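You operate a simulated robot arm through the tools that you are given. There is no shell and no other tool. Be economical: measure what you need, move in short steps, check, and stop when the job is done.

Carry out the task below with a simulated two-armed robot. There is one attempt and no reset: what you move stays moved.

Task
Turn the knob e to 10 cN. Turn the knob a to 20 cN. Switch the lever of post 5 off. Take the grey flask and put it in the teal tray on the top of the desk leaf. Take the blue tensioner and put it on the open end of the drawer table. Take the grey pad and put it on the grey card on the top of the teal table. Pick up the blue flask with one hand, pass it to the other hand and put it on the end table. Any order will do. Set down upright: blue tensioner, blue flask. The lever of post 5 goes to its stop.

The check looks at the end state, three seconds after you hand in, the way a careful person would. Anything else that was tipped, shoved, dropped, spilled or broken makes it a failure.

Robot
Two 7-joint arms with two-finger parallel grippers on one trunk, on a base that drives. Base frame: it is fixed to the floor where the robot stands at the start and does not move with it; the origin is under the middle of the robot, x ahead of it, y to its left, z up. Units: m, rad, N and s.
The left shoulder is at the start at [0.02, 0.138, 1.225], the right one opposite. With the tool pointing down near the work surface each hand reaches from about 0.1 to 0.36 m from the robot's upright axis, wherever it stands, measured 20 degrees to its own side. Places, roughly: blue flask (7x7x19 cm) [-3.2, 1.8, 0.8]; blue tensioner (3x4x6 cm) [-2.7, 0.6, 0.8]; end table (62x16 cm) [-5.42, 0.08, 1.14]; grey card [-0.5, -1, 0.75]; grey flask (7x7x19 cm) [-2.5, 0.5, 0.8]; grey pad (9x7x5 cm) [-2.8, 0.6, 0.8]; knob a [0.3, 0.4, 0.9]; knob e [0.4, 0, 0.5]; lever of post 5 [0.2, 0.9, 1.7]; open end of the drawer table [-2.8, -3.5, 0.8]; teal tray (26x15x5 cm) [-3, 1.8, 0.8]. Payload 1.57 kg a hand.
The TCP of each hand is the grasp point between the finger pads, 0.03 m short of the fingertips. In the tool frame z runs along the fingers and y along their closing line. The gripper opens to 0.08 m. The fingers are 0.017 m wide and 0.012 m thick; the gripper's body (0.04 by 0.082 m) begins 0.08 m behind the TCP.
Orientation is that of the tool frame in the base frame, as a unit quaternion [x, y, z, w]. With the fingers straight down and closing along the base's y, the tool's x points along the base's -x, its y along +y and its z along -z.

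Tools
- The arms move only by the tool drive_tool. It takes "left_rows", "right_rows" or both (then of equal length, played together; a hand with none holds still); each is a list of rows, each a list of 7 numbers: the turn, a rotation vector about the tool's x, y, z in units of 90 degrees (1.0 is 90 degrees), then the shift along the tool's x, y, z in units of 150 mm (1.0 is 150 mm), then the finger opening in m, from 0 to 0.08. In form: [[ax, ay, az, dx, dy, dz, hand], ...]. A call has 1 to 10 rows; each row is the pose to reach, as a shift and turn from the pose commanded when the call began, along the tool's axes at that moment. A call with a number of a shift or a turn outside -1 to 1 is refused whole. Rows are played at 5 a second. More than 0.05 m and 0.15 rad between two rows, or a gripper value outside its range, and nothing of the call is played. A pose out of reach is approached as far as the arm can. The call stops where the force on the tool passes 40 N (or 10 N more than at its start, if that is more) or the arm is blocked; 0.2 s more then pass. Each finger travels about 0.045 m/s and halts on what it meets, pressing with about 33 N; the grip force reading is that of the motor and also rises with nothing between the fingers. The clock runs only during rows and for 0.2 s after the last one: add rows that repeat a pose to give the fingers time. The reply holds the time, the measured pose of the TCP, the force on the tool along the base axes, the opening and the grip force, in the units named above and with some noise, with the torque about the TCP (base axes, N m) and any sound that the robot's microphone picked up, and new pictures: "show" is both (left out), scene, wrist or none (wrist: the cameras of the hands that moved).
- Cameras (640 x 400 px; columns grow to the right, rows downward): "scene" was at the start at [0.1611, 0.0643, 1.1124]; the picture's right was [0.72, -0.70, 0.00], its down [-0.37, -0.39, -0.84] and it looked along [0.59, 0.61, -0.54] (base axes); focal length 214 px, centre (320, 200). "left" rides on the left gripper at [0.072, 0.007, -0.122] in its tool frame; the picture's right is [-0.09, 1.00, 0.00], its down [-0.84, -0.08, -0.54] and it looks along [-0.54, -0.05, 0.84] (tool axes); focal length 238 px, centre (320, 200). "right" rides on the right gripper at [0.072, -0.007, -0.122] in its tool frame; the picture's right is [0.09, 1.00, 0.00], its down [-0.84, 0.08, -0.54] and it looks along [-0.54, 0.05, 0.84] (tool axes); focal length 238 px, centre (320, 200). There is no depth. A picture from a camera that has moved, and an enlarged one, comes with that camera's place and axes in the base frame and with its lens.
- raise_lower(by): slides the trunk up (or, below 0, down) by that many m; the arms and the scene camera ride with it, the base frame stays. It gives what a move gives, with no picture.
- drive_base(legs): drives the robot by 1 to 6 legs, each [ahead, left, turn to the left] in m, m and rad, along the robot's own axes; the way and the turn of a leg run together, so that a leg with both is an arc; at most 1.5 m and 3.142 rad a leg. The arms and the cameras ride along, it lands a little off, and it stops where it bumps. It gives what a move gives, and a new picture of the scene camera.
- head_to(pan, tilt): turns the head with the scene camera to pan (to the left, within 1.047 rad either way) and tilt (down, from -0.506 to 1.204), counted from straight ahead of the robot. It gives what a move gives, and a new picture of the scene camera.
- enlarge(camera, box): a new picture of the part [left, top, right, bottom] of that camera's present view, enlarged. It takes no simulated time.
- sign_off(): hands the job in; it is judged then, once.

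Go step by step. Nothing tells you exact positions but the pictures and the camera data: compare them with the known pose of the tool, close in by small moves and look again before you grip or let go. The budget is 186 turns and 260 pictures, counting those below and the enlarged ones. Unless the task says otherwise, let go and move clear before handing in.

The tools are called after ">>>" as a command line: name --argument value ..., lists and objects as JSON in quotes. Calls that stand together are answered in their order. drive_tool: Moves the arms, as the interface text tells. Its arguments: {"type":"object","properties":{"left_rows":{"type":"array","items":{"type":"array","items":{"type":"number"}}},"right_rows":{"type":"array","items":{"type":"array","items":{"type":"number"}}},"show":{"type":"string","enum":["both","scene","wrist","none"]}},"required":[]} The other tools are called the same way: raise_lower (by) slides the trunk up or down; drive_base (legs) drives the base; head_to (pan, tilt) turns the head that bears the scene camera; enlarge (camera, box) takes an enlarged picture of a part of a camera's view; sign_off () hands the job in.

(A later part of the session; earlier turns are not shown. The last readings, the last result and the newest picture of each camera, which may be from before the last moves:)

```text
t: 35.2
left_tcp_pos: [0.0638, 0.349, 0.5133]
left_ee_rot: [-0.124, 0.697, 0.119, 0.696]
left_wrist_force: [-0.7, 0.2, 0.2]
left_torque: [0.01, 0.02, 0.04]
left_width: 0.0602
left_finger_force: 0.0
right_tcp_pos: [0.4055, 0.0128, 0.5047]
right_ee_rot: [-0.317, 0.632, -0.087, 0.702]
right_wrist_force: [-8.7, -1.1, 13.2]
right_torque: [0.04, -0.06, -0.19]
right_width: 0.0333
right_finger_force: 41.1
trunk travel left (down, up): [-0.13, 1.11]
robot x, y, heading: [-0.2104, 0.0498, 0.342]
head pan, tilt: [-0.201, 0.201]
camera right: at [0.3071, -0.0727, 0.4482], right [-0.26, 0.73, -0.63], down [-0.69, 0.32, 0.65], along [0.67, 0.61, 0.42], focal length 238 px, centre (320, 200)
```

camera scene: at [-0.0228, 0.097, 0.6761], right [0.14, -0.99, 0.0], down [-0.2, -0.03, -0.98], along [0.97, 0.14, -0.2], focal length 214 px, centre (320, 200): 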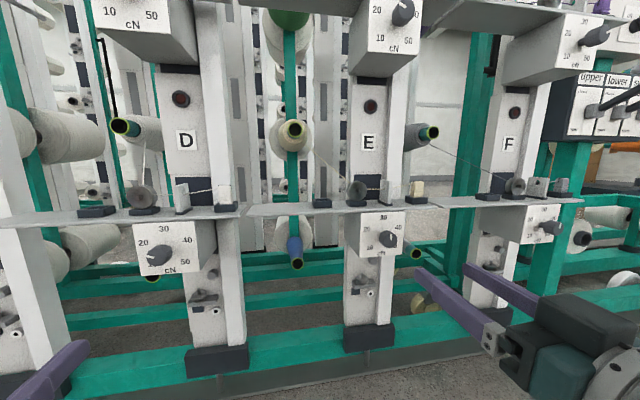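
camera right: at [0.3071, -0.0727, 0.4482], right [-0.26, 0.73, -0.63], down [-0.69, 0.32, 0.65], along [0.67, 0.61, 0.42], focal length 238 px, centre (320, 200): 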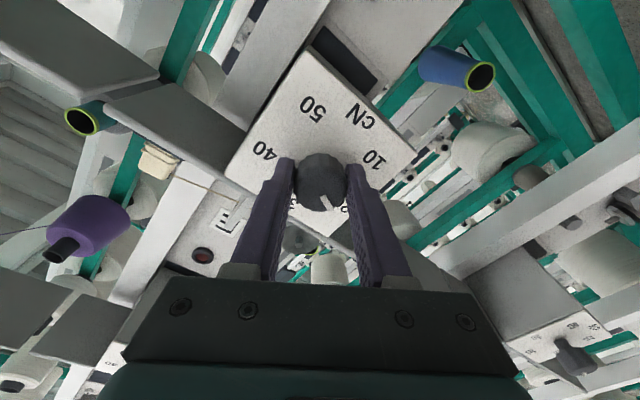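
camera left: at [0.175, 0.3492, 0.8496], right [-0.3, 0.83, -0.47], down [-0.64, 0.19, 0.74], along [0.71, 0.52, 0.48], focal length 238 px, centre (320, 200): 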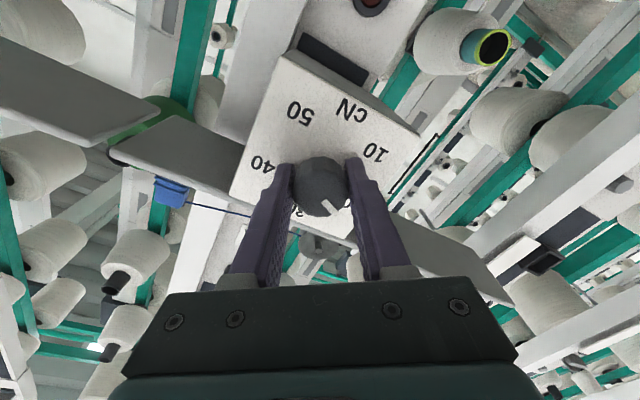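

>>> drive_tool --right_rows '[[0, 0, 0, 0, 0, 0, 0.058], [0, 0, 0, 0, 0, 0, 0.058], [0, 0, 0.09, 0, 0, 0, 0.058], [0, 0, 0.18, 0, 0, 0, 0.058], [0, 0, 0.27, 0, 0, 0, 0.058], [0, 0, 0.36, 0, 0, 0, 0.058], [0, 0, 0.45, 0, 0, 0, 0.058], [0, 0, 0.54, 0, 0, 0, 0.058], [0, 0, 0.63, 0, 0, 0, 0.058], [0, 0, 0.72, 0, 0, 0, 0.058]]' --show "wrist"

>>> drive_tool --right_rows '[[0, 0, 0, 0, 0, 0, 0.03], [0, 0, 0, 0, 0, 0, 0.03], [0, 0, 0, 0, 0, 0, 0.03], [0, 0, 0, 0, 0, 0, 0.03], [0, 0, 0, 0, 0, 0, 0.03]]' --show "none"

>>> drive_tool --right_rows '[[0, 0, -0.09, 0, 0, 0, 0.03], [0, 0, -0.18, 0, 0, 0, 0.03], [0, 0, -0.27, 0, 0, 0, 0.03], [0, 0, -0.36, 0, 0, 0, 0.03], [0, 0, -0.45, 0, 0, 0, 0.03], [0, 0, -0.54, 0, 0, 0, 0.03], [0, 0, -0.63, 0, 0, 0, 0.03], [0, 0, -0.72, 0, 0, 0, 0.03], [0, 0, -0.75, 0, 0, 0, 0.03], [0, 0, -0.75, 0, 0, 0, 0.03]]' --show "wrist"

```text
t: 37.4
left_tcp_pos: [0.0647, 0.348, 0.5129]
left_ee_rot: [-0.123, 0.696, 0.118, 0.697]
left_wrist_force: [0.1, -0.9, 0.4]
left_torque: [0.0, 0.01, -0.01]
left_width: 0.0599
left_finger_force: 0.2
right_tcp_pos: [0.4069, 0.0113, 0.5037]
right_ee_rot: [0.07, 0.703, 0.306, 0.638]
right_wrist_force: [0.3, 0.0, -0.4]
right_torque: [0.0, 0.0, -0.01]
right_width: 0.0577
right_finger_force: 0.0
trunk travel left (down, up): [-0.13, 1.11]
robot x, y, heading: [-0.2057, 0.0498, 0.348]
head pan, tilt: [-0.201, 0.201]
camera right: at [0.2816, -0.0005, 0.4394], right [-0.3, 0.85, 0.44], down [-0.39, -0.53, 0.76], along [0.87, 0.06, 0.49], focal length 238 px, centre (320, 200)
```

right: 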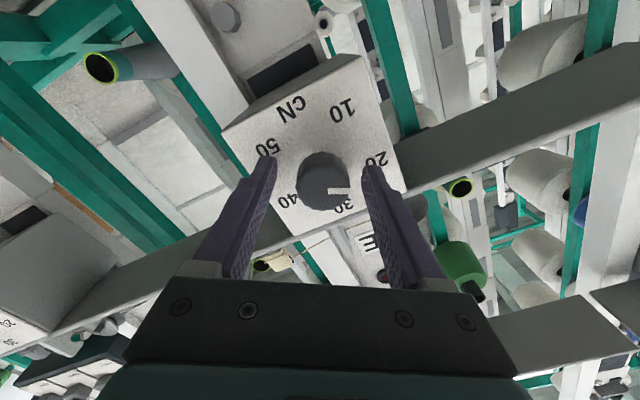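

```text
t: 38.6
left_tcp_pos: [0.065, 0.3489, 0.5149]
left_ee_rot: [-0.124, 0.696, 0.119, 0.697]
left_wrist_force: [0.0, 0.2, 0.3]
left_torque: [0.02, -0.01, 0.0]
left_width: 0.0598
left_finger_force: 0.2
right_tcp_pos: [0.406, 0.0139, 0.5048]
right_ee_rot: [0.07, 0.703, 0.304, 0.639]
right_wrist_force: [-4.1, 2.1, 6.0]
right_torque: [0.02, 0.04, 0.21]
right_width: 0.0332
right_finger_force: 41.0
trunk travel left (down, up): [-0.13, 1.11]
robot x, y, heading: [-0.2092, 0.0468, 0.348]
head pan, tilt: [-0.201, 0.201]
```

```text
t: 40.8
left_tcp_pos: [0.0651, 0.3479, 0.5129]
left_ee_rot: [-0.124, 0.696, 0.119, 0.697]
left_wrist_force: [-0.4, -0.4, 1.4]
left_torque: [-0.03, -0.05, -0.02]
left_width: 0.0602
left_finger_force: 0.1
right_tcp_pos: [0.4056, 0.0126, 0.5048]
right_ee_rot: [-0.334, 0.623, -0.104, 0.7]
right_wrist_force: [-5.1, 0.7, 12.3]
right_torque: [-0.07, 0.17, -0.37]
right_width: 0.0334
right_finger_force: 41.3
trunk travel left (down, up): [-0.13, 1.11]
robot x, y, heading: [-0.2064, 0.0483, 0.344]
head pan, tilt: [-0.201, 0.201]
camera right: at [0.3086, -0.0746, 0.4506], right [-0.25, 0.7, -0.67], down [-0.7, 0.34, 0.63], along [0.67, 0.62, 0.41], focal length 238 px, centre (320, 200)
```

right: 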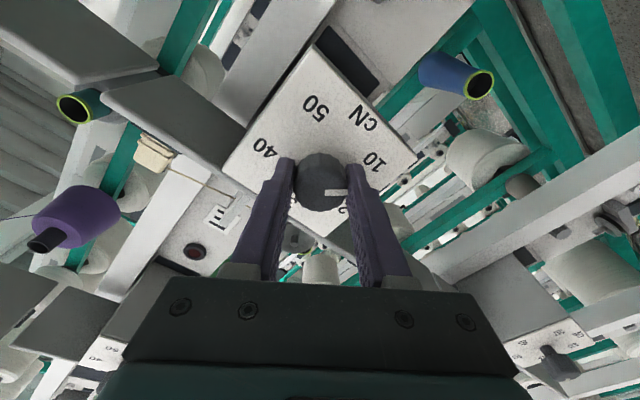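

Release, back off and read knob e.

>>> drive_tool --right_rows '[[0, 0, 0, 0, 0, 0, 0.055], [0, 0, 0, 0, 0, 0, 0.055], [0, 0, 0, 0, 0, -0.3, 0.06], [0, 0, 0, 0, 0, -0.6, 0.06], [0, 0, 0.09, 0, 0, -0.9, 0.06], [0, 0, 0.18, 0, 0, -1, 0.06], [0, 0, 0.27, 0, 0, -1, 0.06], [0, 0, 0.36, 0, 0, -1, 0.06], [0, 0, 0.395, 0, 0, -1, 0.06]]' --show "none"

>>> enlarge --camera "right" --box '[220, 40, 420, 165]'

>>> enlarge --camera "scene" --box '[340, 200, 436, 260]'

```text
t: 42.8
left_tcp_pos: [0.0643, 0.3487, 0.5139]
left_ee_rot: [-0.123, 0.697, 0.118, 0.697]
left_wrist_force: [-0.1, -0.5, -0.8]
left_torque: [0.01, -0.05, 0.03]
left_width: 0.06
left_finger_force: 0.1
right_tcp_pos: [0.2652, -0.0398, 0.5037]
right_ee_rot: [-0.126, 0.696, 0.116, 0.698]
right_wrist_force: [-0.3, 0.1, -0.8]
right_torque: [0.02, -0.03, 0.0]
right_width: 0.0602
right_finger_force: 0.0
trunk travel left (down, up): [-0.13, 1.11]
robot x, y, heading: [-0.2061, 0.0477, 0.349]
head pan, tilt: [-0.201, 0.201]
```

```text
3.20 times, centred on (320, 102) of right
camera zoom: at [0.1537, -0.0883, 0.4327], right [-0.34, 0.94, -0.11], down [-0.54, -0.1, 0.84], along [0.77, 0.34, 0.54], focal length 763 px, centre (320, 512)
```

zoom: 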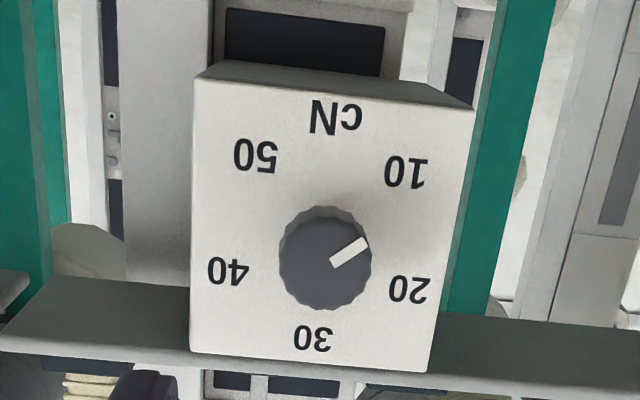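

```text
6.67 times, centred on (388, 230) of scene
camera zoom: at [-0.0229, 0.0971, 0.6762], right [0.14, -0.99, 0.0], down [-0.2, -0.03, -0.98], along [0.97, 0.14, -0.2], focal length 1430 px, centre (-133, 0)
```

zoom: 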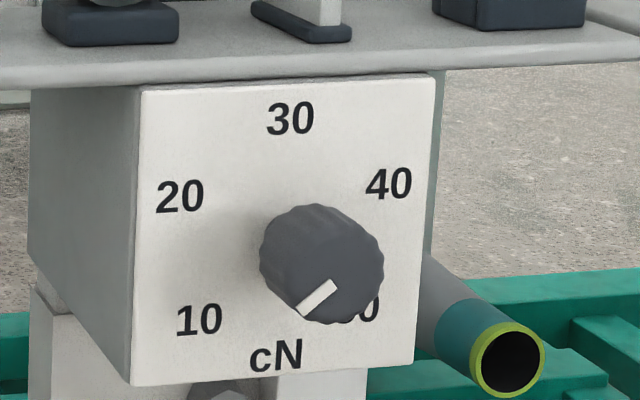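

Knob e reads a bit above 10, about 8° short. I regrip and nudge it further.

>>> drive_tool --right_rows '[[0, 0, 0, 0, 0, 0.3, 0.06], [0, 0, 0, 0, 0, 0.6, 0.06], [0, 0, 0, 0, 0, 0.9, 0.06], [0, 0, 0, 0, 0, 1, 0.06], [0, 0, 0, 0, 0, 1, 0.03], [0, 0, 0, 0, 0, 1, 0.03], [0, 0, 0, 0, 0, 1, 0.03], [0, 0, 0, 0, 0, 1, 0.03]]' --show "none"

>>> drive_tool --right_rows '[[0, 0, -0.06, 0, 0, 0, 0.03], [0, 0, -0.12, 0, 0, 0, 0.03], [0, 0, -0.12, 0, 0, 0, 0.03], [0, 0, -0.12, 0, 0, 0, 0.055], [0, 0, -0.12, 0, 0, 0, 0.055], [0, 0, -0.06, 0, 0, -0.3, 0.06], [0, 0, 0, 0, 0, -0.6, 0.06], [0, 0, 0, 0, 0, -0.9, 0.06], [0, 0, 0, 0, 0, -1, 0.06]]' --show "none"

>>> enlarge --camera "right" --box '[220, 40, 420, 165]'

>>> enlarge --camera "scene" --box '[340, 200, 436, 260]'

```text
t: 44.6
left_tcp_pos: [0.0645, 0.3482, 0.5132]
left_ee_rot: [-0.123, 0.697, 0.119, 0.697]
left_wrist_force: [-0.9, 0.5, -0.4]
left_torque: [-0.03, 0.03, -0.02]
left_width: 0.0601
left_finger_force: 0.1
right_tcp_pos: [0.4065, 0.0133, 0.5029]
right_ee_rot: [-0.127, 0.695, 0.116, 0.698]
right_wrist_force: [-0.4, 1.2, 0.9]
right_torque: [-0.05, 0.12, 0.06]
right_width: 0.0333
right_finger_force: 34.4
trunk travel left (down, up): [-0.13, 1.11]
robot x, y, heading: [-0.2073, 0.0511, 0.347]
head pan, tilt: [-0.201, 0.201]
```

```text
t: 46.6
left_tcp_pos: [0.064, 0.3482, 0.5129]
left_ee_rot: [-0.124, 0.697, 0.119, 0.697]
left_wrist_force: [-0.6, 0.2, 0.9]
left_torque: [-0.01, -0.04, 0.0]
left_width: 0.0598
left_finger_force: 0.1
right_tcp_pos: [0.2645, -0.0399, 0.5056]
right_ee_rot: [-0.127, 0.696, 0.116, 0.697]
right_wrist_force: [-0.3, 0.1, 0.0]
right_torque: [0.0, -0.01, 0.01]
right_width: 0.0602
right_finger_force: 0.1
trunk travel left (down, up): [-0.13, 1.11]
robot x, y, heading: [-0.2077, 0.0477, 0.343]
head pan, tilt: [-0.201, 0.201]
```

```text
3.20 times, centred on (320, 102) of right
camera zoom: at [0.1539, -0.0879, 0.4335], right [-0.34, 0.94, -0.11], down [-0.54, -0.1, 0.84], along [0.77, 0.34, 0.54], focal length 763 px, centre (320, 512)
```

zoom: 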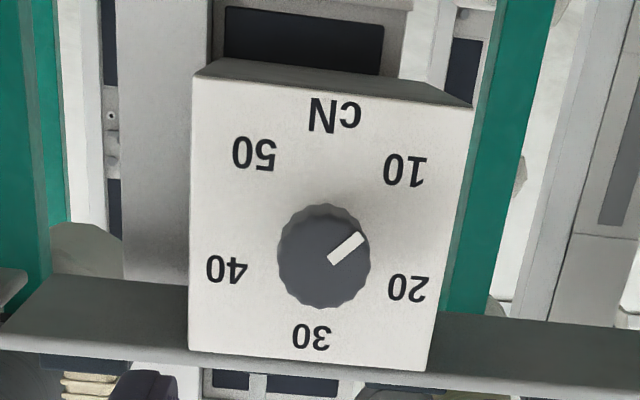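

```text
6.67 times, centred on (388, 230) of scene
camera zoom: at [-0.0232, 0.097, 0.6762], right [0.14, -0.99, 0.0], down [-0.2, -0.03, -0.98], along [0.97, 0.14, -0.2], focal length 1430 px, centre (-133, 0)
```

zoom: 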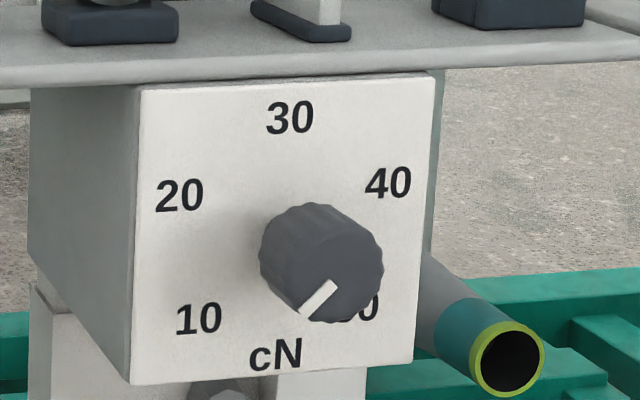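

Knob e now points at 10. Next the lever of post 5: back off, shift left, raise and look.

>>> drive_base --legs '[[-0.3, 0, 0], [0, 0.4, 0]]'

>>> raise_lower --by 0.4

>>> raise_lower --by 0.4

>>> head_to --pan 0.0 --tilt -0.1

```text
t: 50.8
left_tcp_pos: [-0.3504, 0.6314, 0.5126]
left_ee_rot: [-0.121, 0.697, 0.116, 0.697]
left_wrist_force: [0.1, 0.2, -0.3]
left_torque: [0.02, 0.02, 0.01]
left_width: 0.0598
left_finger_force: 0.0
right_tcp_pos: [-0.1519, 0.2423, 0.5046]
right_ee_rot: [-0.124, 0.696, 0.112, 0.698]
right_wrist_force: [0.2, -0.3, -1.0]
right_torque: [-0.02, 0.03, -0.02]
right_width: 0.0601
right_finger_force: 0.0
trunk travel left (down, up): [-0.13, 1.11]
robot x, y, heading: [-0.625, 0.3354, 0.337]
head pan, tilt: [-0.201, 0.201]
camera scene: at [-0.4406, 0.3809, 0.6762], right [0.14, -0.99, 0.0], down [-0.2, -0.03, -0.98], along [0.97, 0.13, -0.2], focal length 214 px, centre (320, 200)
```

scene: 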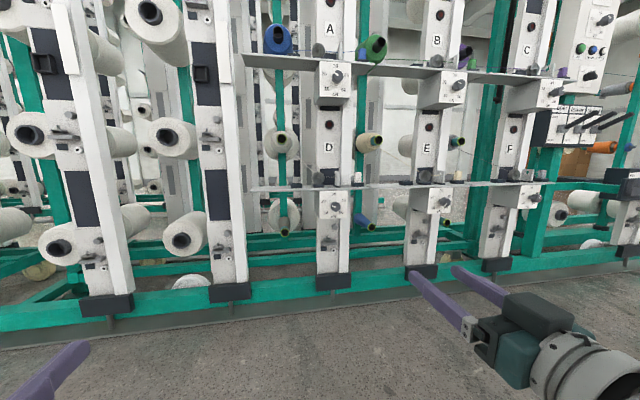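

```text
t: 54.6
left_tcp_pos: [-0.3511, 0.632, 0.9142]
left_ee_rot: [-0.121, 0.697, 0.115, 0.697]
left_wrist_force: [-0.8, 0.8, 0.9]
left_torque: [0.03, -0.01, -0.05]
left_width: 0.0598
left_finger_force: 0.1
right_tcp_pos: [-0.1521, 0.2429, 0.9046]
right_ee_rot: [-0.124, 0.696, 0.113, 0.698]
right_wrist_force: [0.0, -0.1, -0.7]
right_torque: [0.0, -0.04, -0.02]
right_width: 0.0599
right_finger_force: 0.0
trunk travel left (down, up): [-0.53, 0.71]
robot x, y, heading: [-0.6272, 0.335, 0.337]
head pan, tilt: [-0.201, 0.201]
```

```text
t: 58.4
left_tcp_pos: [-0.3513, 0.6307, 1.3124]
left_ee_rot: [-0.121, 0.697, 0.115, 0.697]
left_wrist_force: [0.0, -0.7, 0.1]
left_torque: [-0.01, 0.0, 0.01]
left_width: 0.0601
left_finger_force: 0.1
right_tcp_pos: [-0.1531, 0.2441, 1.3042]
right_ee_rot: [-0.124, 0.696, 0.114, 0.698]
right_wrist_force: [0.0, -0.6, -0.9]
right_torque: [-0.01, 0.01, 0.02]
right_width: 0.0601
right_finger_force: 0.1
trunk travel left (down, up): [-0.93, 0.31]
robot x, y, heading: [-0.6256, 0.3302, 0.34]
head pan, tilt: [-0.201, 0.201]
```

```text
t: 59.2
left_tcp_pos: [-0.3518, 0.632, 1.314]
left_ee_rot: [-0.121, 0.697, 0.116, 0.697]
left_wrist_force: [0.5, 0.1, -0.1]
left_torque: [-0.01, 0.01, -0.01]
left_width: 0.06
left_finger_force: 0.0
right_tcp_pos: [-0.1535, 0.2422, 1.305]
right_ee_rot: [-0.125, 0.696, 0.113, 0.698]
right_wrist_force: [-0.3, -0.1, -1.0]
right_torque: [0.03, -0.03, 0.03]
right_width: 0.0602
right_finger_force: 0.0
trunk travel left (down, up): [-0.93, 0.31]
robot x, y, heading: [-0.6215, 0.3336, 0.336]
head pan, tilt: [0.0, -0.099]
camera scene: at [-0.4509, 0.3977, 1.5034], right [0.33, -0.94, 0.0], down [0.09, 0.03, -1.0], along [0.94, 0.33, 0.1], focal length 214 px, centre (320, 200)
```

scene: 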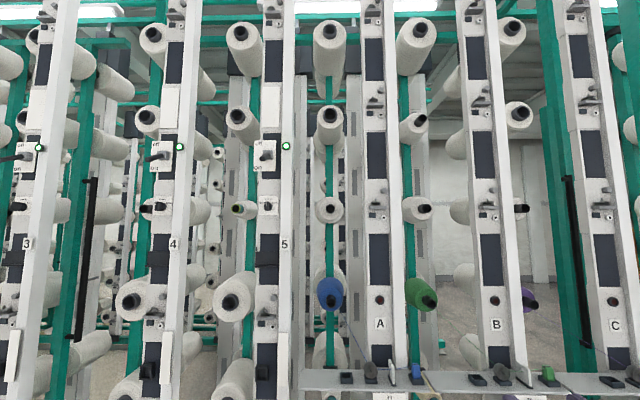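

Post 5's lever plate is at pixel (268,155). I zoom in.

>>> enlarge --camera "scene" --box '[240, 125, 304, 165]'

>>> enlarge --camera "scene" --box '[140, 120, 300, 220]'

```text
10.00 times, centred on (272, 145) of scene
camera zoom: at [-0.4509, 0.3977, 1.5034], right [0.33, -0.94, 0.0], down [0.09, 0.03, -1.0], along [0.94, 0.33, 0.1], focal length 2145 px, centre (800, 750)
```

zoom: 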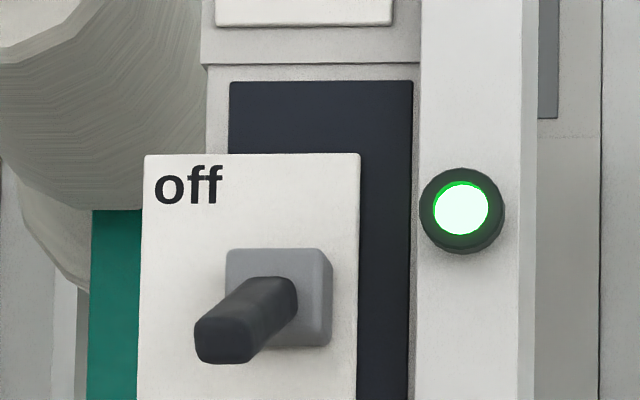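

```text
4.00 times, centred on (220, 170) of scene
camera zoom: at [-0.4509, 0.3977, 1.5034], right [0.33, -0.94, 0.0], down [0.09, 0.03, -1.0], along [0.94, 0.33, 0.1], focal length 858 px, centre (720, 320)
```

zoom: 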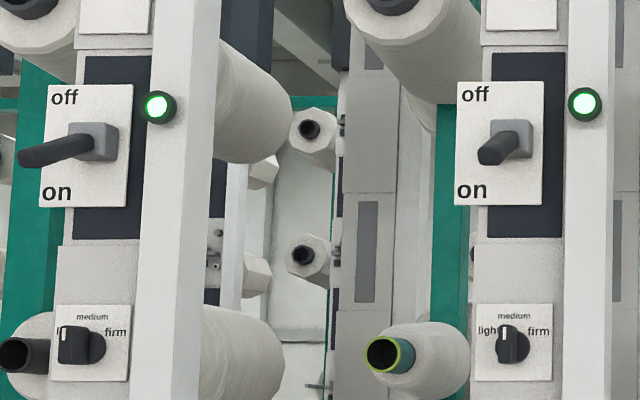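

The lever points down ("on"); "off" is up. I raise further and step nearer to triangulate it with the left wrist camera.

>>> raise_lower --by 0.3

>>> drive_base --legs '[[0.25, 0.05, 0]]'

>>> enlarge --camera "left" --box '[0, 0, 640, 400]'

```text
t: 62.2
left_tcp_pos: [-0.3502, 0.6322, 1.6131]
left_ee_rot: [-0.122, 0.697, 0.115, 0.697]
left_wrist_force: [0.6, 0.4, -0.5]
left_torque: [0.01, 0.04, -0.01]
left_width: 0.0599
left_finger_force: 0.1
right_tcp_pos: [-0.1534, 0.2443, 1.605]
right_ee_rot: [-0.124, 0.696, 0.113, 0.698]
right_wrist_force: [-0.2, -0.8, -0.5]
right_torque: [0.0, 0.01, 0.01]
right_width: 0.0599
right_finger_force: 0.1
trunk travel left (down, up): [-1.23, 0.01]
robot x, y, heading: [-0.6248, 0.3345, 0.334]
head pan, tilt: [0.0, -0.099]
```

```text
t: 64.1
left_tcp_pos: [-0.1312, 0.7611, 1.6135]
left_ee_rot: [-0.12, 0.697, 0.115, 0.697]
left_wrist_force: [0.1, 0.8, 0.4]
left_torque: [0.02, -0.02, 0.04]
left_width: 0.0601
left_finger_force: 0.1
right_tcp_pos: [0.0661, 0.3718, 1.6058]
right_ee_rot: [-0.122, 0.696, 0.111, 0.698]
right_wrist_force: [-0.1, 0.4, -0.3]
right_torque: [0.0, -0.02, 0.0]
right_width: 0.0603
right_finger_force: 0.1
trunk travel left (down, up): [-1.23, 0.01]
robot x, y, heading: [-0.4105, 0.4626, 0.339]
head pan, tilt: [0.0, -0.099]
camera scene: at [-0.2319, 0.5271, 1.8035], right [0.33, -0.94, 0.0], down [0.09, 0.03, -1.0], along [0.94, 0.33, 0.1], focal length 214 px, centre (320, 200)
```

scene: 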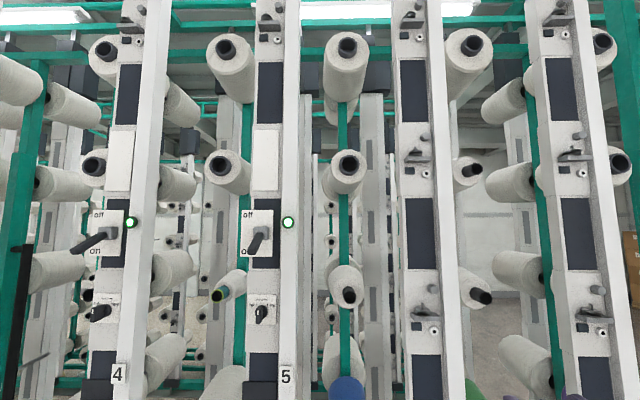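

```text
1.00 times, centred on (320, 200) of left (not enlarged: the box is as wide or as high as the picture)
camera zoom: at [-0.2484, 0.726, 1.5409], right [-0.33, 0.94, 0.08], down [-0.49, -0.25, 0.84], along [0.81, 0.23, 0.54], focal length 238 px, centre (320, 200)
```

zoom: 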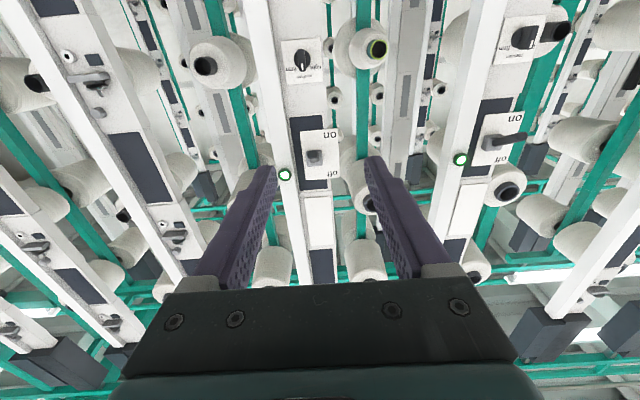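

>>> enlarge --camera "left" --box '[280, 120, 360, 200]'

>>> enlarge --camera "scene" --box '[228, 200, 308, 260]'

```text
5.00 times, centred on (320, 160) of left
camera zoom: at [-0.2484, 0.726, 1.5409], right [-0.33, 0.94, 0.08], down [-0.49, -0.25, 0.84], along [0.81, 0.23, 0.54], focal length 1192 px, centre (320, 400)
```

zoom: 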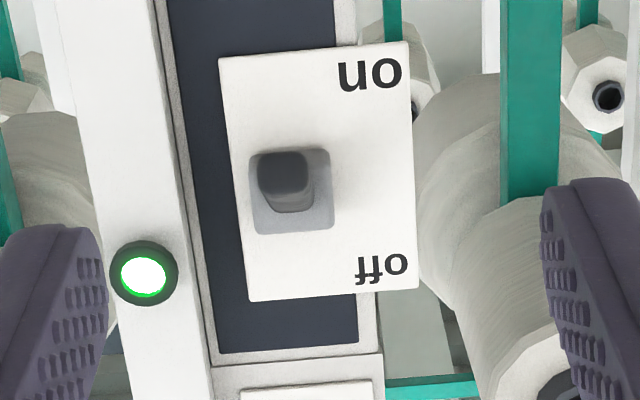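

```text
6.67 times, centred on (268, 230) of scene
camera zoom: at [-0.2319, 0.5271, 1.8035], right [0.33, -0.94, 0.0], down [0.09, 0.03, -1.0], along [0.94, 0.33, 0.1], focal length 1430 px, centre (667, 0)
```

zoom: 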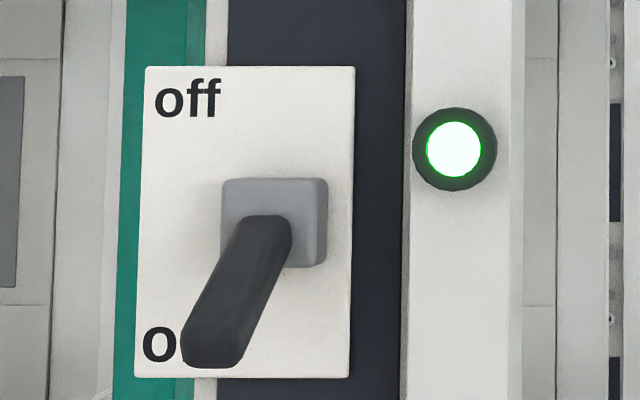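

Lever tip is at about (0.201, 0.849, 1.729), root at (0.266, 0.869, 1.767). I close the left fingers and bring them under the lever.

>>> drive_tool --left_rows '[[0, 0, 0, -0.13, -0.05, 0.25, 0.0], [0, 0, 0, -0.26, -0.1, 0.5, 0.0], [0, 0, 0, -0.39, -0.15, 0.75, 0.0], [0, 0, 0, -0.51, -0.2, 1.0, 0.0]]' --show "none"

>>> drive_tool --left_rows '[[0, 0, 0, 0, 0, 0.25, 0.0], [0, 0, 0, 0, 0, 0.5, 0.0], [0, 0, 0, 0, 0, 0.75, 0.0], [0, 0, 0, 0, 0, 0.9, 0.0]]' --show "both"

```text
t: 65.1
left_tcp_pos: [0.0202, 0.7846, 1.6893]
left_ee_rot: [-0.121, 0.698, 0.116, 0.697]
left_wrist_force: [0.7, -0.5, 0.1]
left_torque: [0.01, 0.0, -0.02]
left_width: 0.0
left_finger_force: 15.4
right_tcp_pos: [0.0663, 0.3724, 1.6043]
right_ee_rot: [-0.124, 0.696, 0.113, 0.698]
right_wrist_force: [0.1, -0.4, 0.0]
right_torque: [0.03, 0.05, -0.04]
right_width: 0.0603
right_finger_force: 0.1
trunk travel left (down, up): [-1.23, 0.01]
robot x, y, heading: [-0.4037, 0.4632, 0.332]
head pan, tilt: [0.0, -0.099]
```

```text
t: 66.1
left_tcp_pos: [0.1468, 0.8265, 1.6899]
left_ee_rot: [-0.121, 0.696, 0.115, 0.698]
left_wrist_force: [-0.4, 0.4, 0.3]
left_torque: [0.0, 0.0, -0.05]
left_width: 0.0
left_finger_force: 21.8
right_tcp_pos: [0.0665, 0.373, 1.6044]
right_ee_rot: [-0.124, 0.696, 0.113, 0.698]
right_wrist_force: [0.0, 0.1, 0.4]
right_torque: [0.03, 0.01, 0.01]
right_width: 0.0601
right_finger_force: 0.0
trunk travel left (down, up): [-1.23, 0.01]
robot x, y, heading: [-0.4061, 0.4663, 0.336]
head pan, tilt: [0.0, -0.099]
camera scene: at [-0.2319, 0.5271, 1.8034], right [0.33, -0.94, 0.0], down [0.09, 0.03, -1.0], along [0.94, 0.33, 0.1], focal length 214 px, centre (320, 200)
camera left: at [0.0309, 0.7918, 1.6157], right [-0.33, 0.94, 0.08], down [-0.49, -0.25, 0.84], along [0.81, 0.23, 0.54], focal length 238 px, centre (320, 200)
```

scene: 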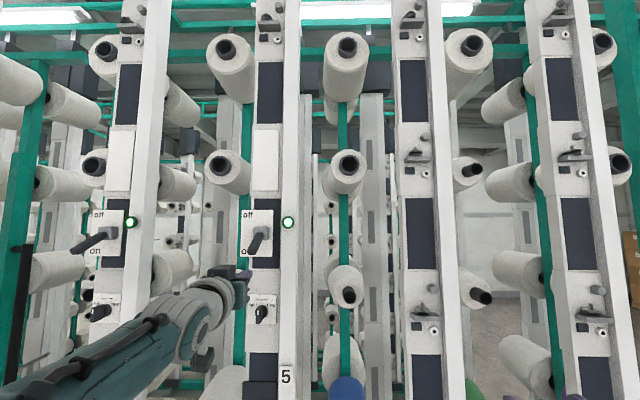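
left: 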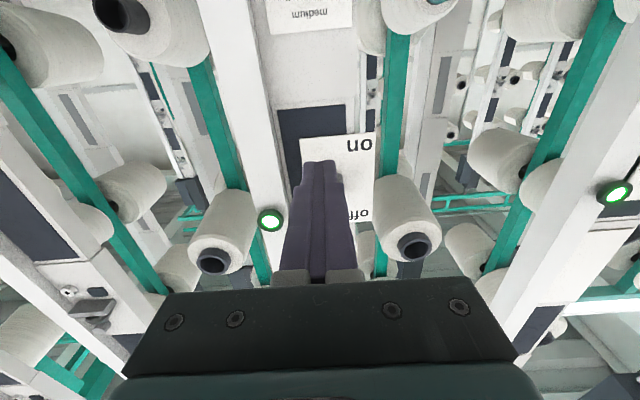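

>>> drive_tool --left_rows '[[0, 0, 0, 0, 0.02, 0.2, 0.0], [0, 0, 0, 0, 0.02, 0.37, 0.0], [0, 0, 0, -0.1, 0.02, 0.37, 0.0], [0, 0, 0, -0.2, 0.02, 0.37, 0.0], [0, 0, 0, -0.3, 0.02, 0.37, 0.0], [0, 0, 0, -0.4, 0.02, 0.37, 0.0], [0, 0, 0, -0.5, 0.02, 0.37, 0.0], [0, 0, 0, -0.6, 0.02, 0.37, 0.0], [0, 0, 0, -0.7, 0.02, 0.37, 0.0], [0, 0, 0, -0.75, 0.02, 0.37, 0.0]]' --show "both"

>>> enlarge --camera "scene" --box '[228, 190, 308, 260]'

```text
t: 67.4
left_tcp_pos: [0.1733, 0.8397, 1.7222]
left_ee_rot: [-0.121, 0.704, 0.113, 0.69]
left_wrist_force: [-8.0, -2.7, -2.8]
left_torque: [0.0, 0.0, 0.02]
left_width: 0.0
left_finger_force: 21.4
left hand out of reach, approached as far as the arm can: row 1, 2, 3, 4, 5, 6
right_tcp_pos: [0.0654, 0.372, 1.6043]
right_ee_rot: [-0.125, 0.696, 0.114, 0.698]
right_wrist_force: [0.2, 0.1, -0.2]
right_torque: [-0.01, 0.02, 0.0]
right_width: 0.0599
right_finger_force: 0.0
trunk travel left (down, up): [-1.23, 0.01]
robot x, y, heading: [-0.4121, 0.4631, 0.339]
head pan, tilt: [0.0, -0.099]
stopped in row 6 (left hand): the force on the tool passed its limit at 64 N (the readings are from after the stop); the commanded pose is now the measured one
camera scene: at [-0.2325, 0.5271, 1.8033], right [0.33, -0.94, 0.0], down [0.09, 0.03, -1.0], along [0.94, 0.33, 0.1], focal length 214 px, centre (320, 200)
camera left: at [0.0557, 0.8048, 1.6515], right [-0.32, 0.94, 0.08], down [-0.47, -0.24, 0.85], along [0.82, 0.24, 0.52], focal length 238 px, centre (320, 200)
```

scene: 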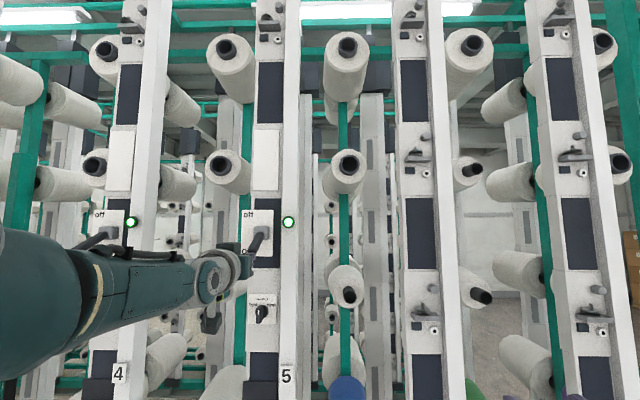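
left: 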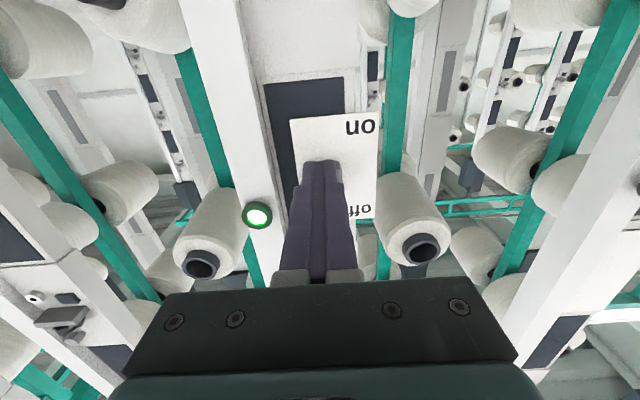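

```text
5.71 times, centred on (268, 225) of scene
camera zoom: at [-0.2325, 0.5271, 1.8033], right [0.33, -0.94, 0.0], down [0.09, 0.03, -1.0], along [0.94, 0.33, 0.1], focal length 1226 px, centre (617, 57)
```

zoom: 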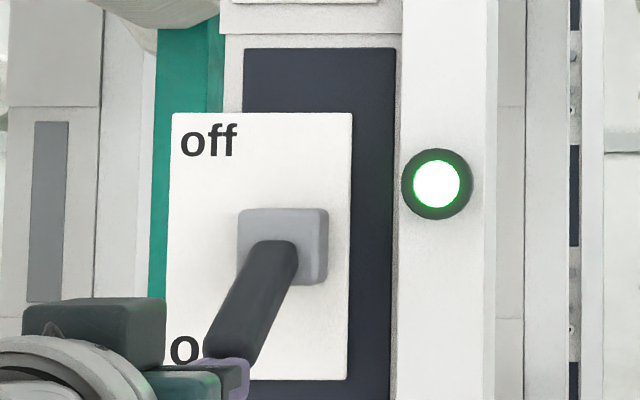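

The arm ran out of reach and met the lever's end. I drop below, step the base nearer and try again.

>>> drive_tool --left_rows '[[0, 0, 0, 0, 0, -0.3, 0.0], [0, 0, 0, 0.2, 0, -0.6, 0.0], [0, 0, 0, 0.25, 0, -0.9, 0.0]]' --show "none"

>>> drive_base --legs '[[0.13, 0, 0]]'

>>> enlarge --camera "left" --box '[200, 80, 440, 230]'

```text
refused: row 2 steps farther than a row can; nothing moved
```

```text
t: 68.6
left_tcp_pos: [0.2604, 0.8704, 1.7274]
left_ee_rot: [-0.121, 0.691, 0.116, 0.703]
left_wrist_force: [-7.3, -1.8, -0.3]
left_torque: [0.0, -0.01, -0.06]
left_width: 0.0001
left_finger_force: 21.0
right_tcp_pos: [0.1531, 0.4051, 1.6075]
right_ee_rot: [-0.125, 0.695, 0.114, 0.699]
right_wrist_force: [-0.8, 0.1, -0.1]
right_torque: [0.05, 0.02, 0.0]
right_width: 0.0598
right_finger_force: 0.2
trunk travel left (down, up): [-1.23, 0.01]
robot x, y, heading: [-0.3209, 0.4968, 0.341]
head pan, tilt: [0.0, -0.099]
stopped in leg 1: the force on the tool passed its limit at 743 N (the readings are from after the stop); the commanded pose is now the measured one
camera scene: at [-0.1459, 0.5584, 1.8033], right [0.33, -0.94, 0.0], down [0.09, 0.03, -1.0], along [0.94, 0.33, 0.1], focal length 214 px, centre (320, 200)
```

scene: 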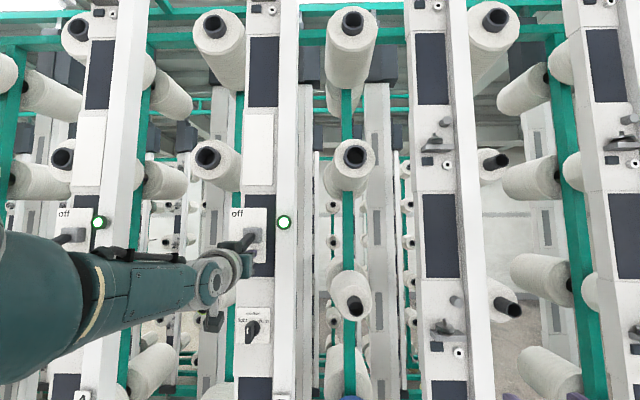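

```text
2.67 times, centred on (320, 155) of left
camera zoom: at [0.1437, 0.8354, 1.653], right [-0.33, 0.94, 0.08], down [-0.5, -0.25, 0.83], along [0.8, 0.23, 0.55], focal length 636 px, centre (320, 320)
```

zoom: 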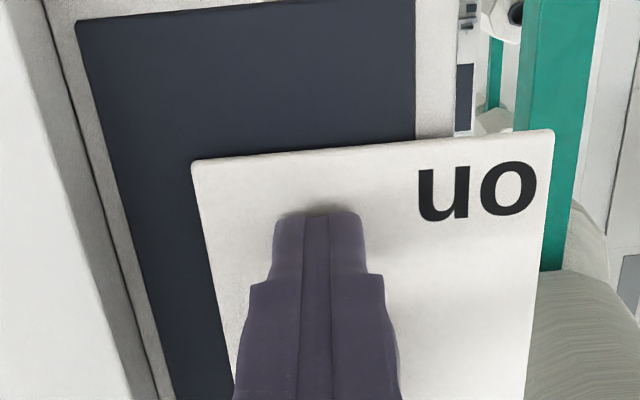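

The base push jammed the fingertips against the plate under the lever — I should have waited for that refusal. I back the tips off and then push up.

>>> drive_tool --left_rows '[[0, 0, 0, 0.03, 0, -0.2, 0.0], [0, 0, 0, 0.06, 0, -0.4, 0.0], [0, 0, 0, 0.06, 0, -0.4, 0.0]]' --show "wrist"

>>> enlarge --camera "scene" --box '[200, 180, 296, 260]'

```text
t: 69.4
left_tcp_pos: [0.2494, 0.8646, 1.7016]
left_ee_rot: [-0.12, 0.691, 0.116, 0.704]
left_wrist_force: [-0.1, -0.7, -0.6]
left_torque: [0.05, 0.0, -0.04]
left_width: 0.0001
left_finger_force: 21.2
left hand out of reach, approached as far as the arm can: row 1, 2, 3
right_tcp_pos: [0.1523, 0.4056, 1.6067]
right_ee_rot: [-0.126, 0.694, 0.113, 0.699]
right_wrist_force: [-0.2, 0.4, 0.3]
right_torque: [0.01, 0.03, 0.0]
right_width: 0.0597
right_finger_force: 0.0
trunk travel left (down, up): [-1.23, 0.01]
robot x, y, heading: [-0.3184, 0.4979, 0.339]
head pan, tilt: [0.0, -0.099]
camera left: at [0.1343, 0.8301, 1.6271], right [-0.33, 0.94, 0.08], down [-0.5, -0.25, 0.83], along [0.8, 0.23, 0.55], focal length 238 px, centre (320, 200)
```

left: 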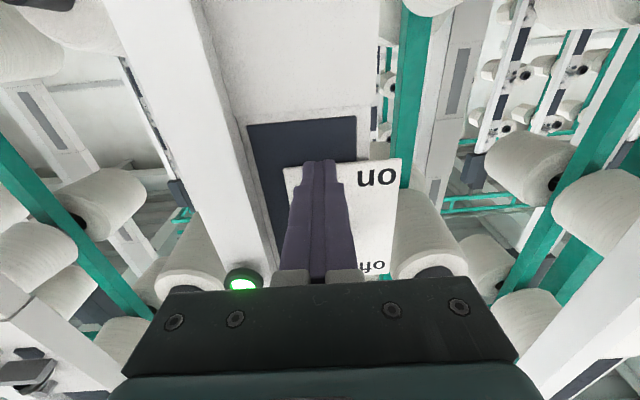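

```text
5.00 times, centred on (248, 220) of scene
camera zoom: at [-0.1458, 0.5584, 1.8035], right [0.33, -0.94, 0.0], down [0.09, 0.03, -1.0], along [0.94, 0.33, 0.1], focal length 1072 px, centre (680, 100)
```

zoom: 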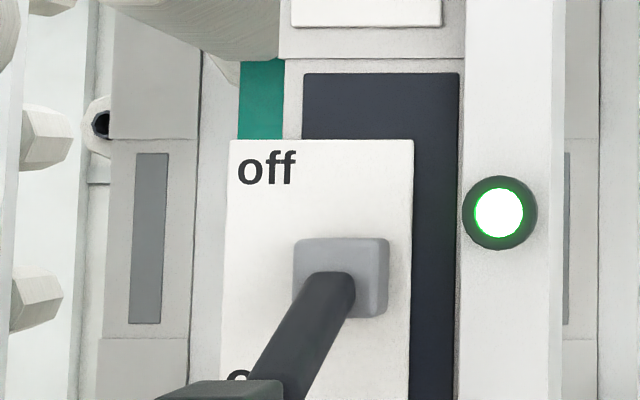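

>>> drive_tool --left_rows '[[0, 0, 0, 0, 0, -0.2, 0.0], [0, 0, 0, 0, 0, -0.4, 0.0], [0, 0, 0, 0, 0, -0.4, 0.0]]' --show "scene"

```text
t: 70.2
left_tcp_pos: [0.2422, 0.8558, 1.6791]
left_ee_rot: [-0.12, 0.691, 0.116, 0.703]
left_wrist_force: [-0.5, 0.3, -0.3]
left_torque: [0.04, 0.01, 0.04]
left_width: 0.0001
left_finger_force: 21.9
left hand out of reach, approached as far as the arm can: row 1, 2, 3
right_tcp_pos: [0.1541, 0.4057, 1.6062]
right_ee_rot: [-0.126, 0.694, 0.114, 0.699]
right_wrist_force: [0.8, -0.2, -0.4]
right_torque: [-0.02, 0.01, 0.02]
right_width: 0.0599
right_finger_force: 0.1
trunk travel left (down, up): [-1.23, 0.01]
robot x, y, heading: [-0.3204, 0.4983, 0.338]
head pan, tilt: [0.0, -0.099]
camera scene: at [-0.1458, 0.5584, 1.8035], right [0.33, -0.94, 0.0], down [0.09, 0.03, -1.0], along [0.94, 0.33, 0.1], focal length 214 px, centre (320, 200)
```

scene: 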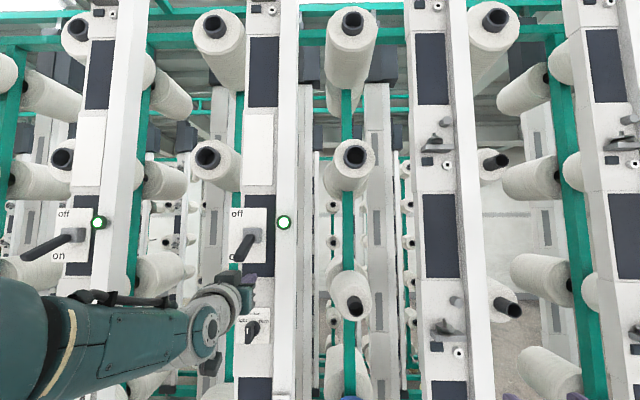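

>>> drive_tool --left_rows '[[0, 0, 0, 0, 0, -0.25, 0.0], [0, 0, 0, 0, 0, -0.5, 0.0], [0, 0, 0, 0, 0, -0.75, 0.0], [0, 0, 0, 0, 0, -1.0, 0.0], [0, 0, 0, 0, 0, -1.0, 0.0]]' --show "none"

```text
t: 71.4
left_tcp_pos: [0.2113, 0.8249, 1.6091]
left_ee_rot: [-0.12, 0.691, 0.116, 0.703]
left_wrist_force: [-0.1, 0.1, -0.8]
left_torque: [-0.01, 0.0, -0.02]
left_width: 0.0002
left_finger_force: 20.9
left hand out of reach, approached as far as the arm can: row 1, 2, 3, 4, 5
right_tcp_pos: [0.155, 0.4055, 1.6053]
right_ee_rot: [-0.126, 0.694, 0.114, 0.699]
right_wrist_force: [0.6, 0.0, 0.4]
right_torque: [0.0, 0.01, -0.01]
right_width: 0.06
right_finger_force: 0.0
trunk travel left (down, up): [-1.23, 0.01]
robot x, y, heading: [-0.3212, 0.4916, 0.337]
head pan, tilt: [0.0, -0.099]
```

The arm is in an awkward configuration. I back the base off and bring the hand to an easy pose.

>>> drive_base --legs '[[-0.3, 0, 0]]'

>>> drive_tool --left_rows '[[0, 0, 0, 0.1, 0, 0, 0.0], [0, 0, 0, 0.2, 0, -0.15, 0.0], [0, 0, 0, 0.3, 0, -0.3, 0.0], [0, 0, 0, 0.3, 0, -0.3, 0.0]]' --show "scene"

```text
t: 73.4
left_tcp_pos: [-0.0702, 0.7241, 1.6091]
left_ee_rot: [-0.12, 0.691, 0.116, 0.704]
left_wrist_force: [-0.2, -0.4, 0.7]
left_torque: [0.01, 0.01, -0.02]
left_width: 0.0
left_finger_force: 21.8
right_tcp_pos: [-0.1289, 0.3046, 1.6066]
right_ee_rot: [-0.125, 0.695, 0.114, 0.699]
right_wrist_force: [-0.6, 0.2, -0.4]
right_torque: [-0.02, 0.03, 0.0]
right_width: 0.0601
right_finger_force: 0.0
trunk travel left (down, up): [-1.23, 0.01]
robot x, y, heading: [-0.6078, 0.3946, 0.337]
head pan, tilt: [0.0, -0.099]
camera scene: at [-0.4273, 0.4584, 1.8035], right [0.33, -0.94, 0.0], down [0.09, 0.03, -1.0], along [0.94, 0.33, 0.1], focal length 214 px, centre (320, 200)
```

scene: 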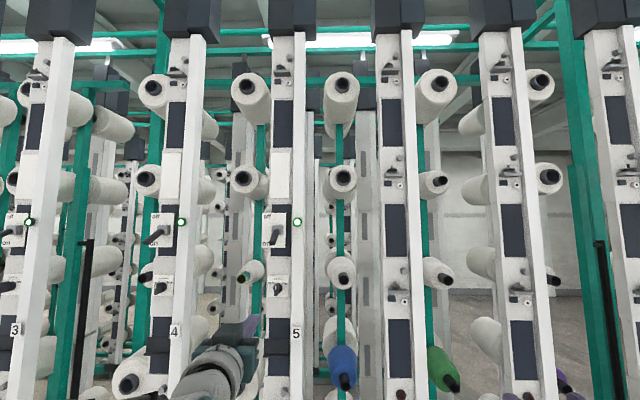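

```text
t: 74.4
left_tcp_pos: [-0.1048, 0.708, 1.5561]
left_ee_rot: [-0.113, 0.691, 0.112, 0.706]
left_wrist_force: [-0.1, -0.5, -0.7]
left_torque: [0.0, 0.0, -0.01]
left_width: 0.0
left_finger_force: 21.3
left hand out of reach, approached as far as the arm can: row 1, 3, 4
right_tcp_pos: [-0.1275, 0.3057, 1.6068]
right_ee_rot: [-0.125, 0.695, 0.115, 0.699]
right_wrist_force: [-0.5, -0.2, 0.3]
right_torque: [0.02, 0.01, 0.0]
right_width: 0.0598
right_finger_force: 0.1
trunk travel left (down, up): [-1.23, 0.01]
robot x, y, heading: [-0.605, 0.3966, 0.337]
head pan, tilt: [0.0, -0.099]
camera scene: at [-0.4273, 0.4584, 1.8035], right [0.33, -0.94, 0.0], down [0.09, 0.03, -1.0], along [0.94, 0.33, 0.1], focal length 214 px, centre (320, 200)
```

scene: 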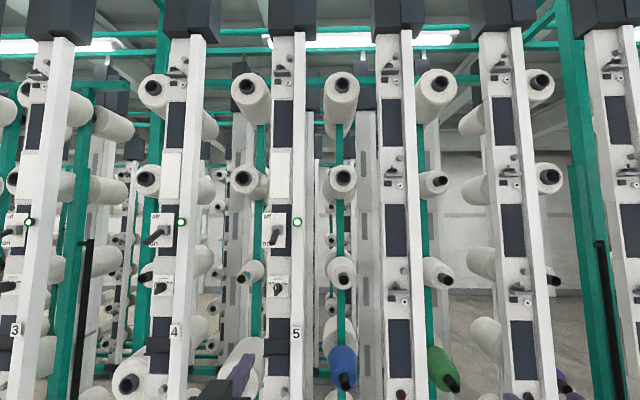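

The left arm sits near a wrist limit, so I'll use the right arm for the lever. First I fold the left tool back to pointing down.

>>> drive_tool --left_rows '[[0, 0.095, 0, 0, 0, -0.02, 0.0], [0, 0.19, 0, 0, 0, -0.04, 0.0], [0, 0.285, 0, 0, 0, -0.06, 0.0], [0, 0.38, 0, 0, 0, -0.08, 0.0], [0, 0.475, 0, 0, 0, -0.1, 0.0], [0, 0.57, 0, 0, 0, -0.12, 0.0], [0, 0.665, 0, 0, 0, -0.15, 0.0], [0, 0.76, 0, 0, 0, -0.2, 0.0], [0, 0.855, 0, 0, 0, -0.25, 0.0], [0, 0.95, 0, 0, 0, -0.3, 0.0]]' --show "none"

```text
t: 76.6
left_tcp_pos: [-0.1891, 0.6858, 1.5686]
left_ee_rot: [-0.167, 0.985, 0.003, 0.048]
left_wrist_force: [0.7, 0.6, 0.2]
left_torque: [0.0, -0.01, 0.0]
left_width: 0.0
left_finger_force: 21.3
left hand out of reach, approached as far as the arm can: row 9, 10
right_tcp_pos: [-0.1283, 0.3042, 1.6068]
right_ee_rot: [-0.125, 0.695, 0.114, 0.699]
right_wrist_force: [0.2, 0.9, 0.3]
right_torque: [-0.02, 0.01, 0.01]
right_width: 0.0599
right_finger_force: 0.1
trunk travel left (down, up): [-1.23, 0.01]
robot x, y, heading: [-0.599, 0.3939, 0.338]
head pan, tilt: [0.0, -0.099]
```

>>> drive_tool --left_rows '[[0, 0, 0, 0.2, 0.1, -0.05, 0.04], [0, 0, 0, 0.4, 0.2, -0.1, 0.08], [0, 0, 0, 0.6, 0.35, -0.15, 0.08], [0, 0, 0, 0.8, 0.5, -0.2, 0.08], [0, 0, 0, 1.0, 0.65, -0.25, 0.08], [0, 0, 0, 1.0, 0.9, -0.25, 0.08]]' --show "none"

>>> drive_base --legs '[[0, 0.4, 0]]'

```text
t: 78.0
left_tcp_pos: [-0.3755, 0.7735, 1.5836]
left_ee_rot: [-0.168, 0.984, 0.011, 0.048]
left_wrist_force: [-0.6, -0.1, -0.6]
left_torque: [0.02, 0.02, 0.0]
left_width: 0.08
left_finger_force: 0.2
left hand out of reach, approached as far as the arm can: row 4, 5, 6
right_tcp_pos: [-0.1272, 0.305, 1.6061]
right_ee_rot: [-0.126, 0.694, 0.114, 0.699]
right_wrist_force: [0.0, -0.3, -0.3]
right_torque: [0.02, 0.02, 0.01]
right_width: 0.0599
right_finger_force: 0.1
trunk travel left (down, up): [-1.23, 0.01]
robot x, y, heading: [-0.6013, 0.3983, 0.342]
head pan, tilt: [0.0, -0.099]
```

```text
t: 80.5
left_tcp_pos: [-0.5072, 1.1497, 1.5836]
left_ee_rot: [-0.17, 0.984, 0.008, 0.048]
left_wrist_force: [-0.5, 0.1, -0.9]
left_torque: [0.0, 0.02, -0.01]
left_width: 0.0798
left_finger_force: 0.0
right_tcp_pos: [-0.2611, 0.6817, 1.6072]
right_ee_rot: [-0.125, 0.695, 0.113, 0.699]
right_wrist_force: [-0.3, 0.2, 0.4]
right_torque: [0.01, -0.01, -0.02]
right_width: 0.06
right_finger_force: 0.1
trunk travel left (down, up): [-1.23, 0.01]
robot x, y, heading: [-0.7361, 0.7737, 0.34]
head pan, tilt: [0.0, -0.099]
camera scene: at [-0.5604, 0.8356, 1.8035], right [0.33, -0.94, 0.0], down [0.09, 0.03, -1.0], along [0.94, 0.33, 0.1], focal length 214 px, centre (320, 200)
```

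scene: 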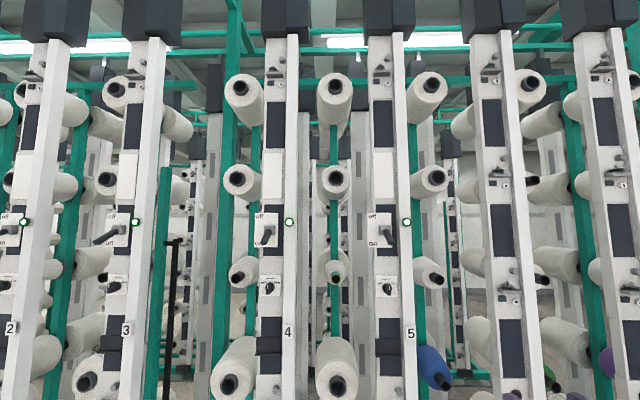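

Right hand lines up with the lever sideways. I raise and close the right hand, then drive closer.

>>> drive_tool --right_rows '[[0, 0, 0, -0.2, 0, 0, 0.0], [0, 0, 0, -0.4, 0, 0, 0.0], [0, 0, 0, -0.55, 0, 0, 0.0]]' --show "none"

>>> drive_base --legs '[[0.38, 0, 0]]'

>>> enlarge --camera "right" --box '[200, 80, 440, 230]'

```text
t: 81.3
left_tcp_pos: [-0.5104, 1.1513, 1.5844]
left_ee_rot: [-0.171, 0.984, 0.011, 0.047]
left_wrist_force: [-0.6, 0.0, 0.1]
left_torque: [-0.02, 0.02, 0.01]
left_width: 0.08
left_finger_force: 0.1
right_tcp_pos: [-0.2618, 0.6838, 1.6921]
right_ee_rot: [-0.125, 0.695, 0.113, 0.699]
right_wrist_force: [-0.4, -0.8, -0.7]
right_torque: [0.01, 0.02, 0.01]
right_width: 0.0003
right_finger_force: 5.9
trunk travel left (down, up): [-1.23, 0.01]
robot x, y, heading: [-0.7363, 0.7717, 0.336]
head pan, tilt: [0.0, -0.099]
```

```text
t: 83.7
left_tcp_pos: [-0.1503, 1.2768, 1.5839]
left_ee_rot: [-0.17, 0.984, 0.009, 0.047]
left_wrist_force: [-0.1, 0.2, 0.2]
left_torque: [0.01, -0.02, -0.02]
left_width: 0.0801
left_finger_force: 0.0
right_tcp_pos: [0.0968, 0.8089, 1.6914]
right_ee_rot: [-0.125, 0.695, 0.113, 0.699]
right_wrist_force: [-0.2, -0.1, 0.3]
right_torque: [0.01, -0.02, 0.0]
right_width: 0.0
right_finger_force: 21.1
trunk travel left (down, up): [-1.23, 0.01]
robot x, y, heading: [-0.3755, 0.9025, 0.339]
head pan, tilt: [0.0, -0.099]
camera scene: at [-0.2015, 0.9615, 1.8035], right [0.33, -0.94, 0.0], down [0.09, 0.03, -1.0], along [0.94, 0.33, 0.1], focal length 214 px, centre (320, 200)
```

scene: 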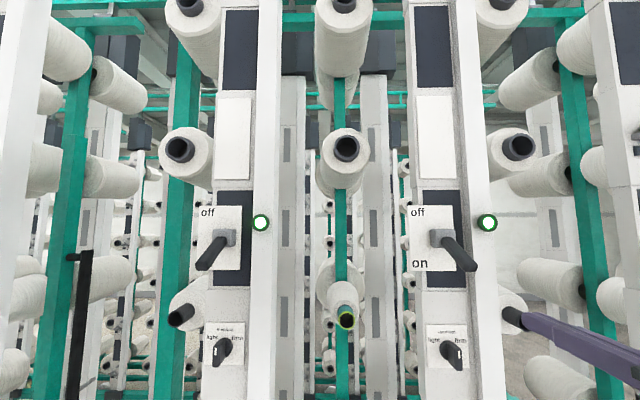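

```text
2.67 times, centred on (320, 155) of right
camera zoom: at [-0.015, 0.7613, 1.6192], right [-0.33, 0.94, -0.11], down [-0.54, -0.09, 0.83], along [0.77, 0.33, 0.54], focal length 636 px, centre (320, 320)
```

zoom: 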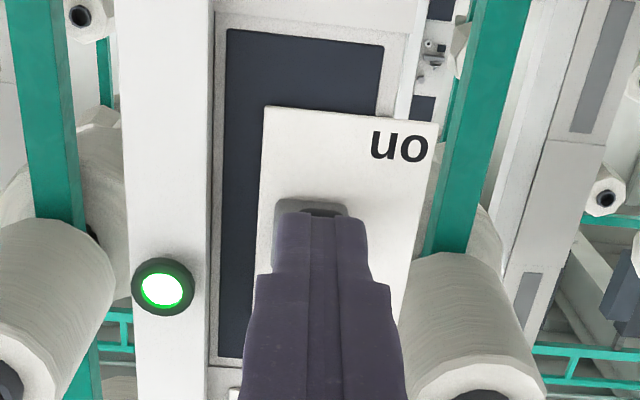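

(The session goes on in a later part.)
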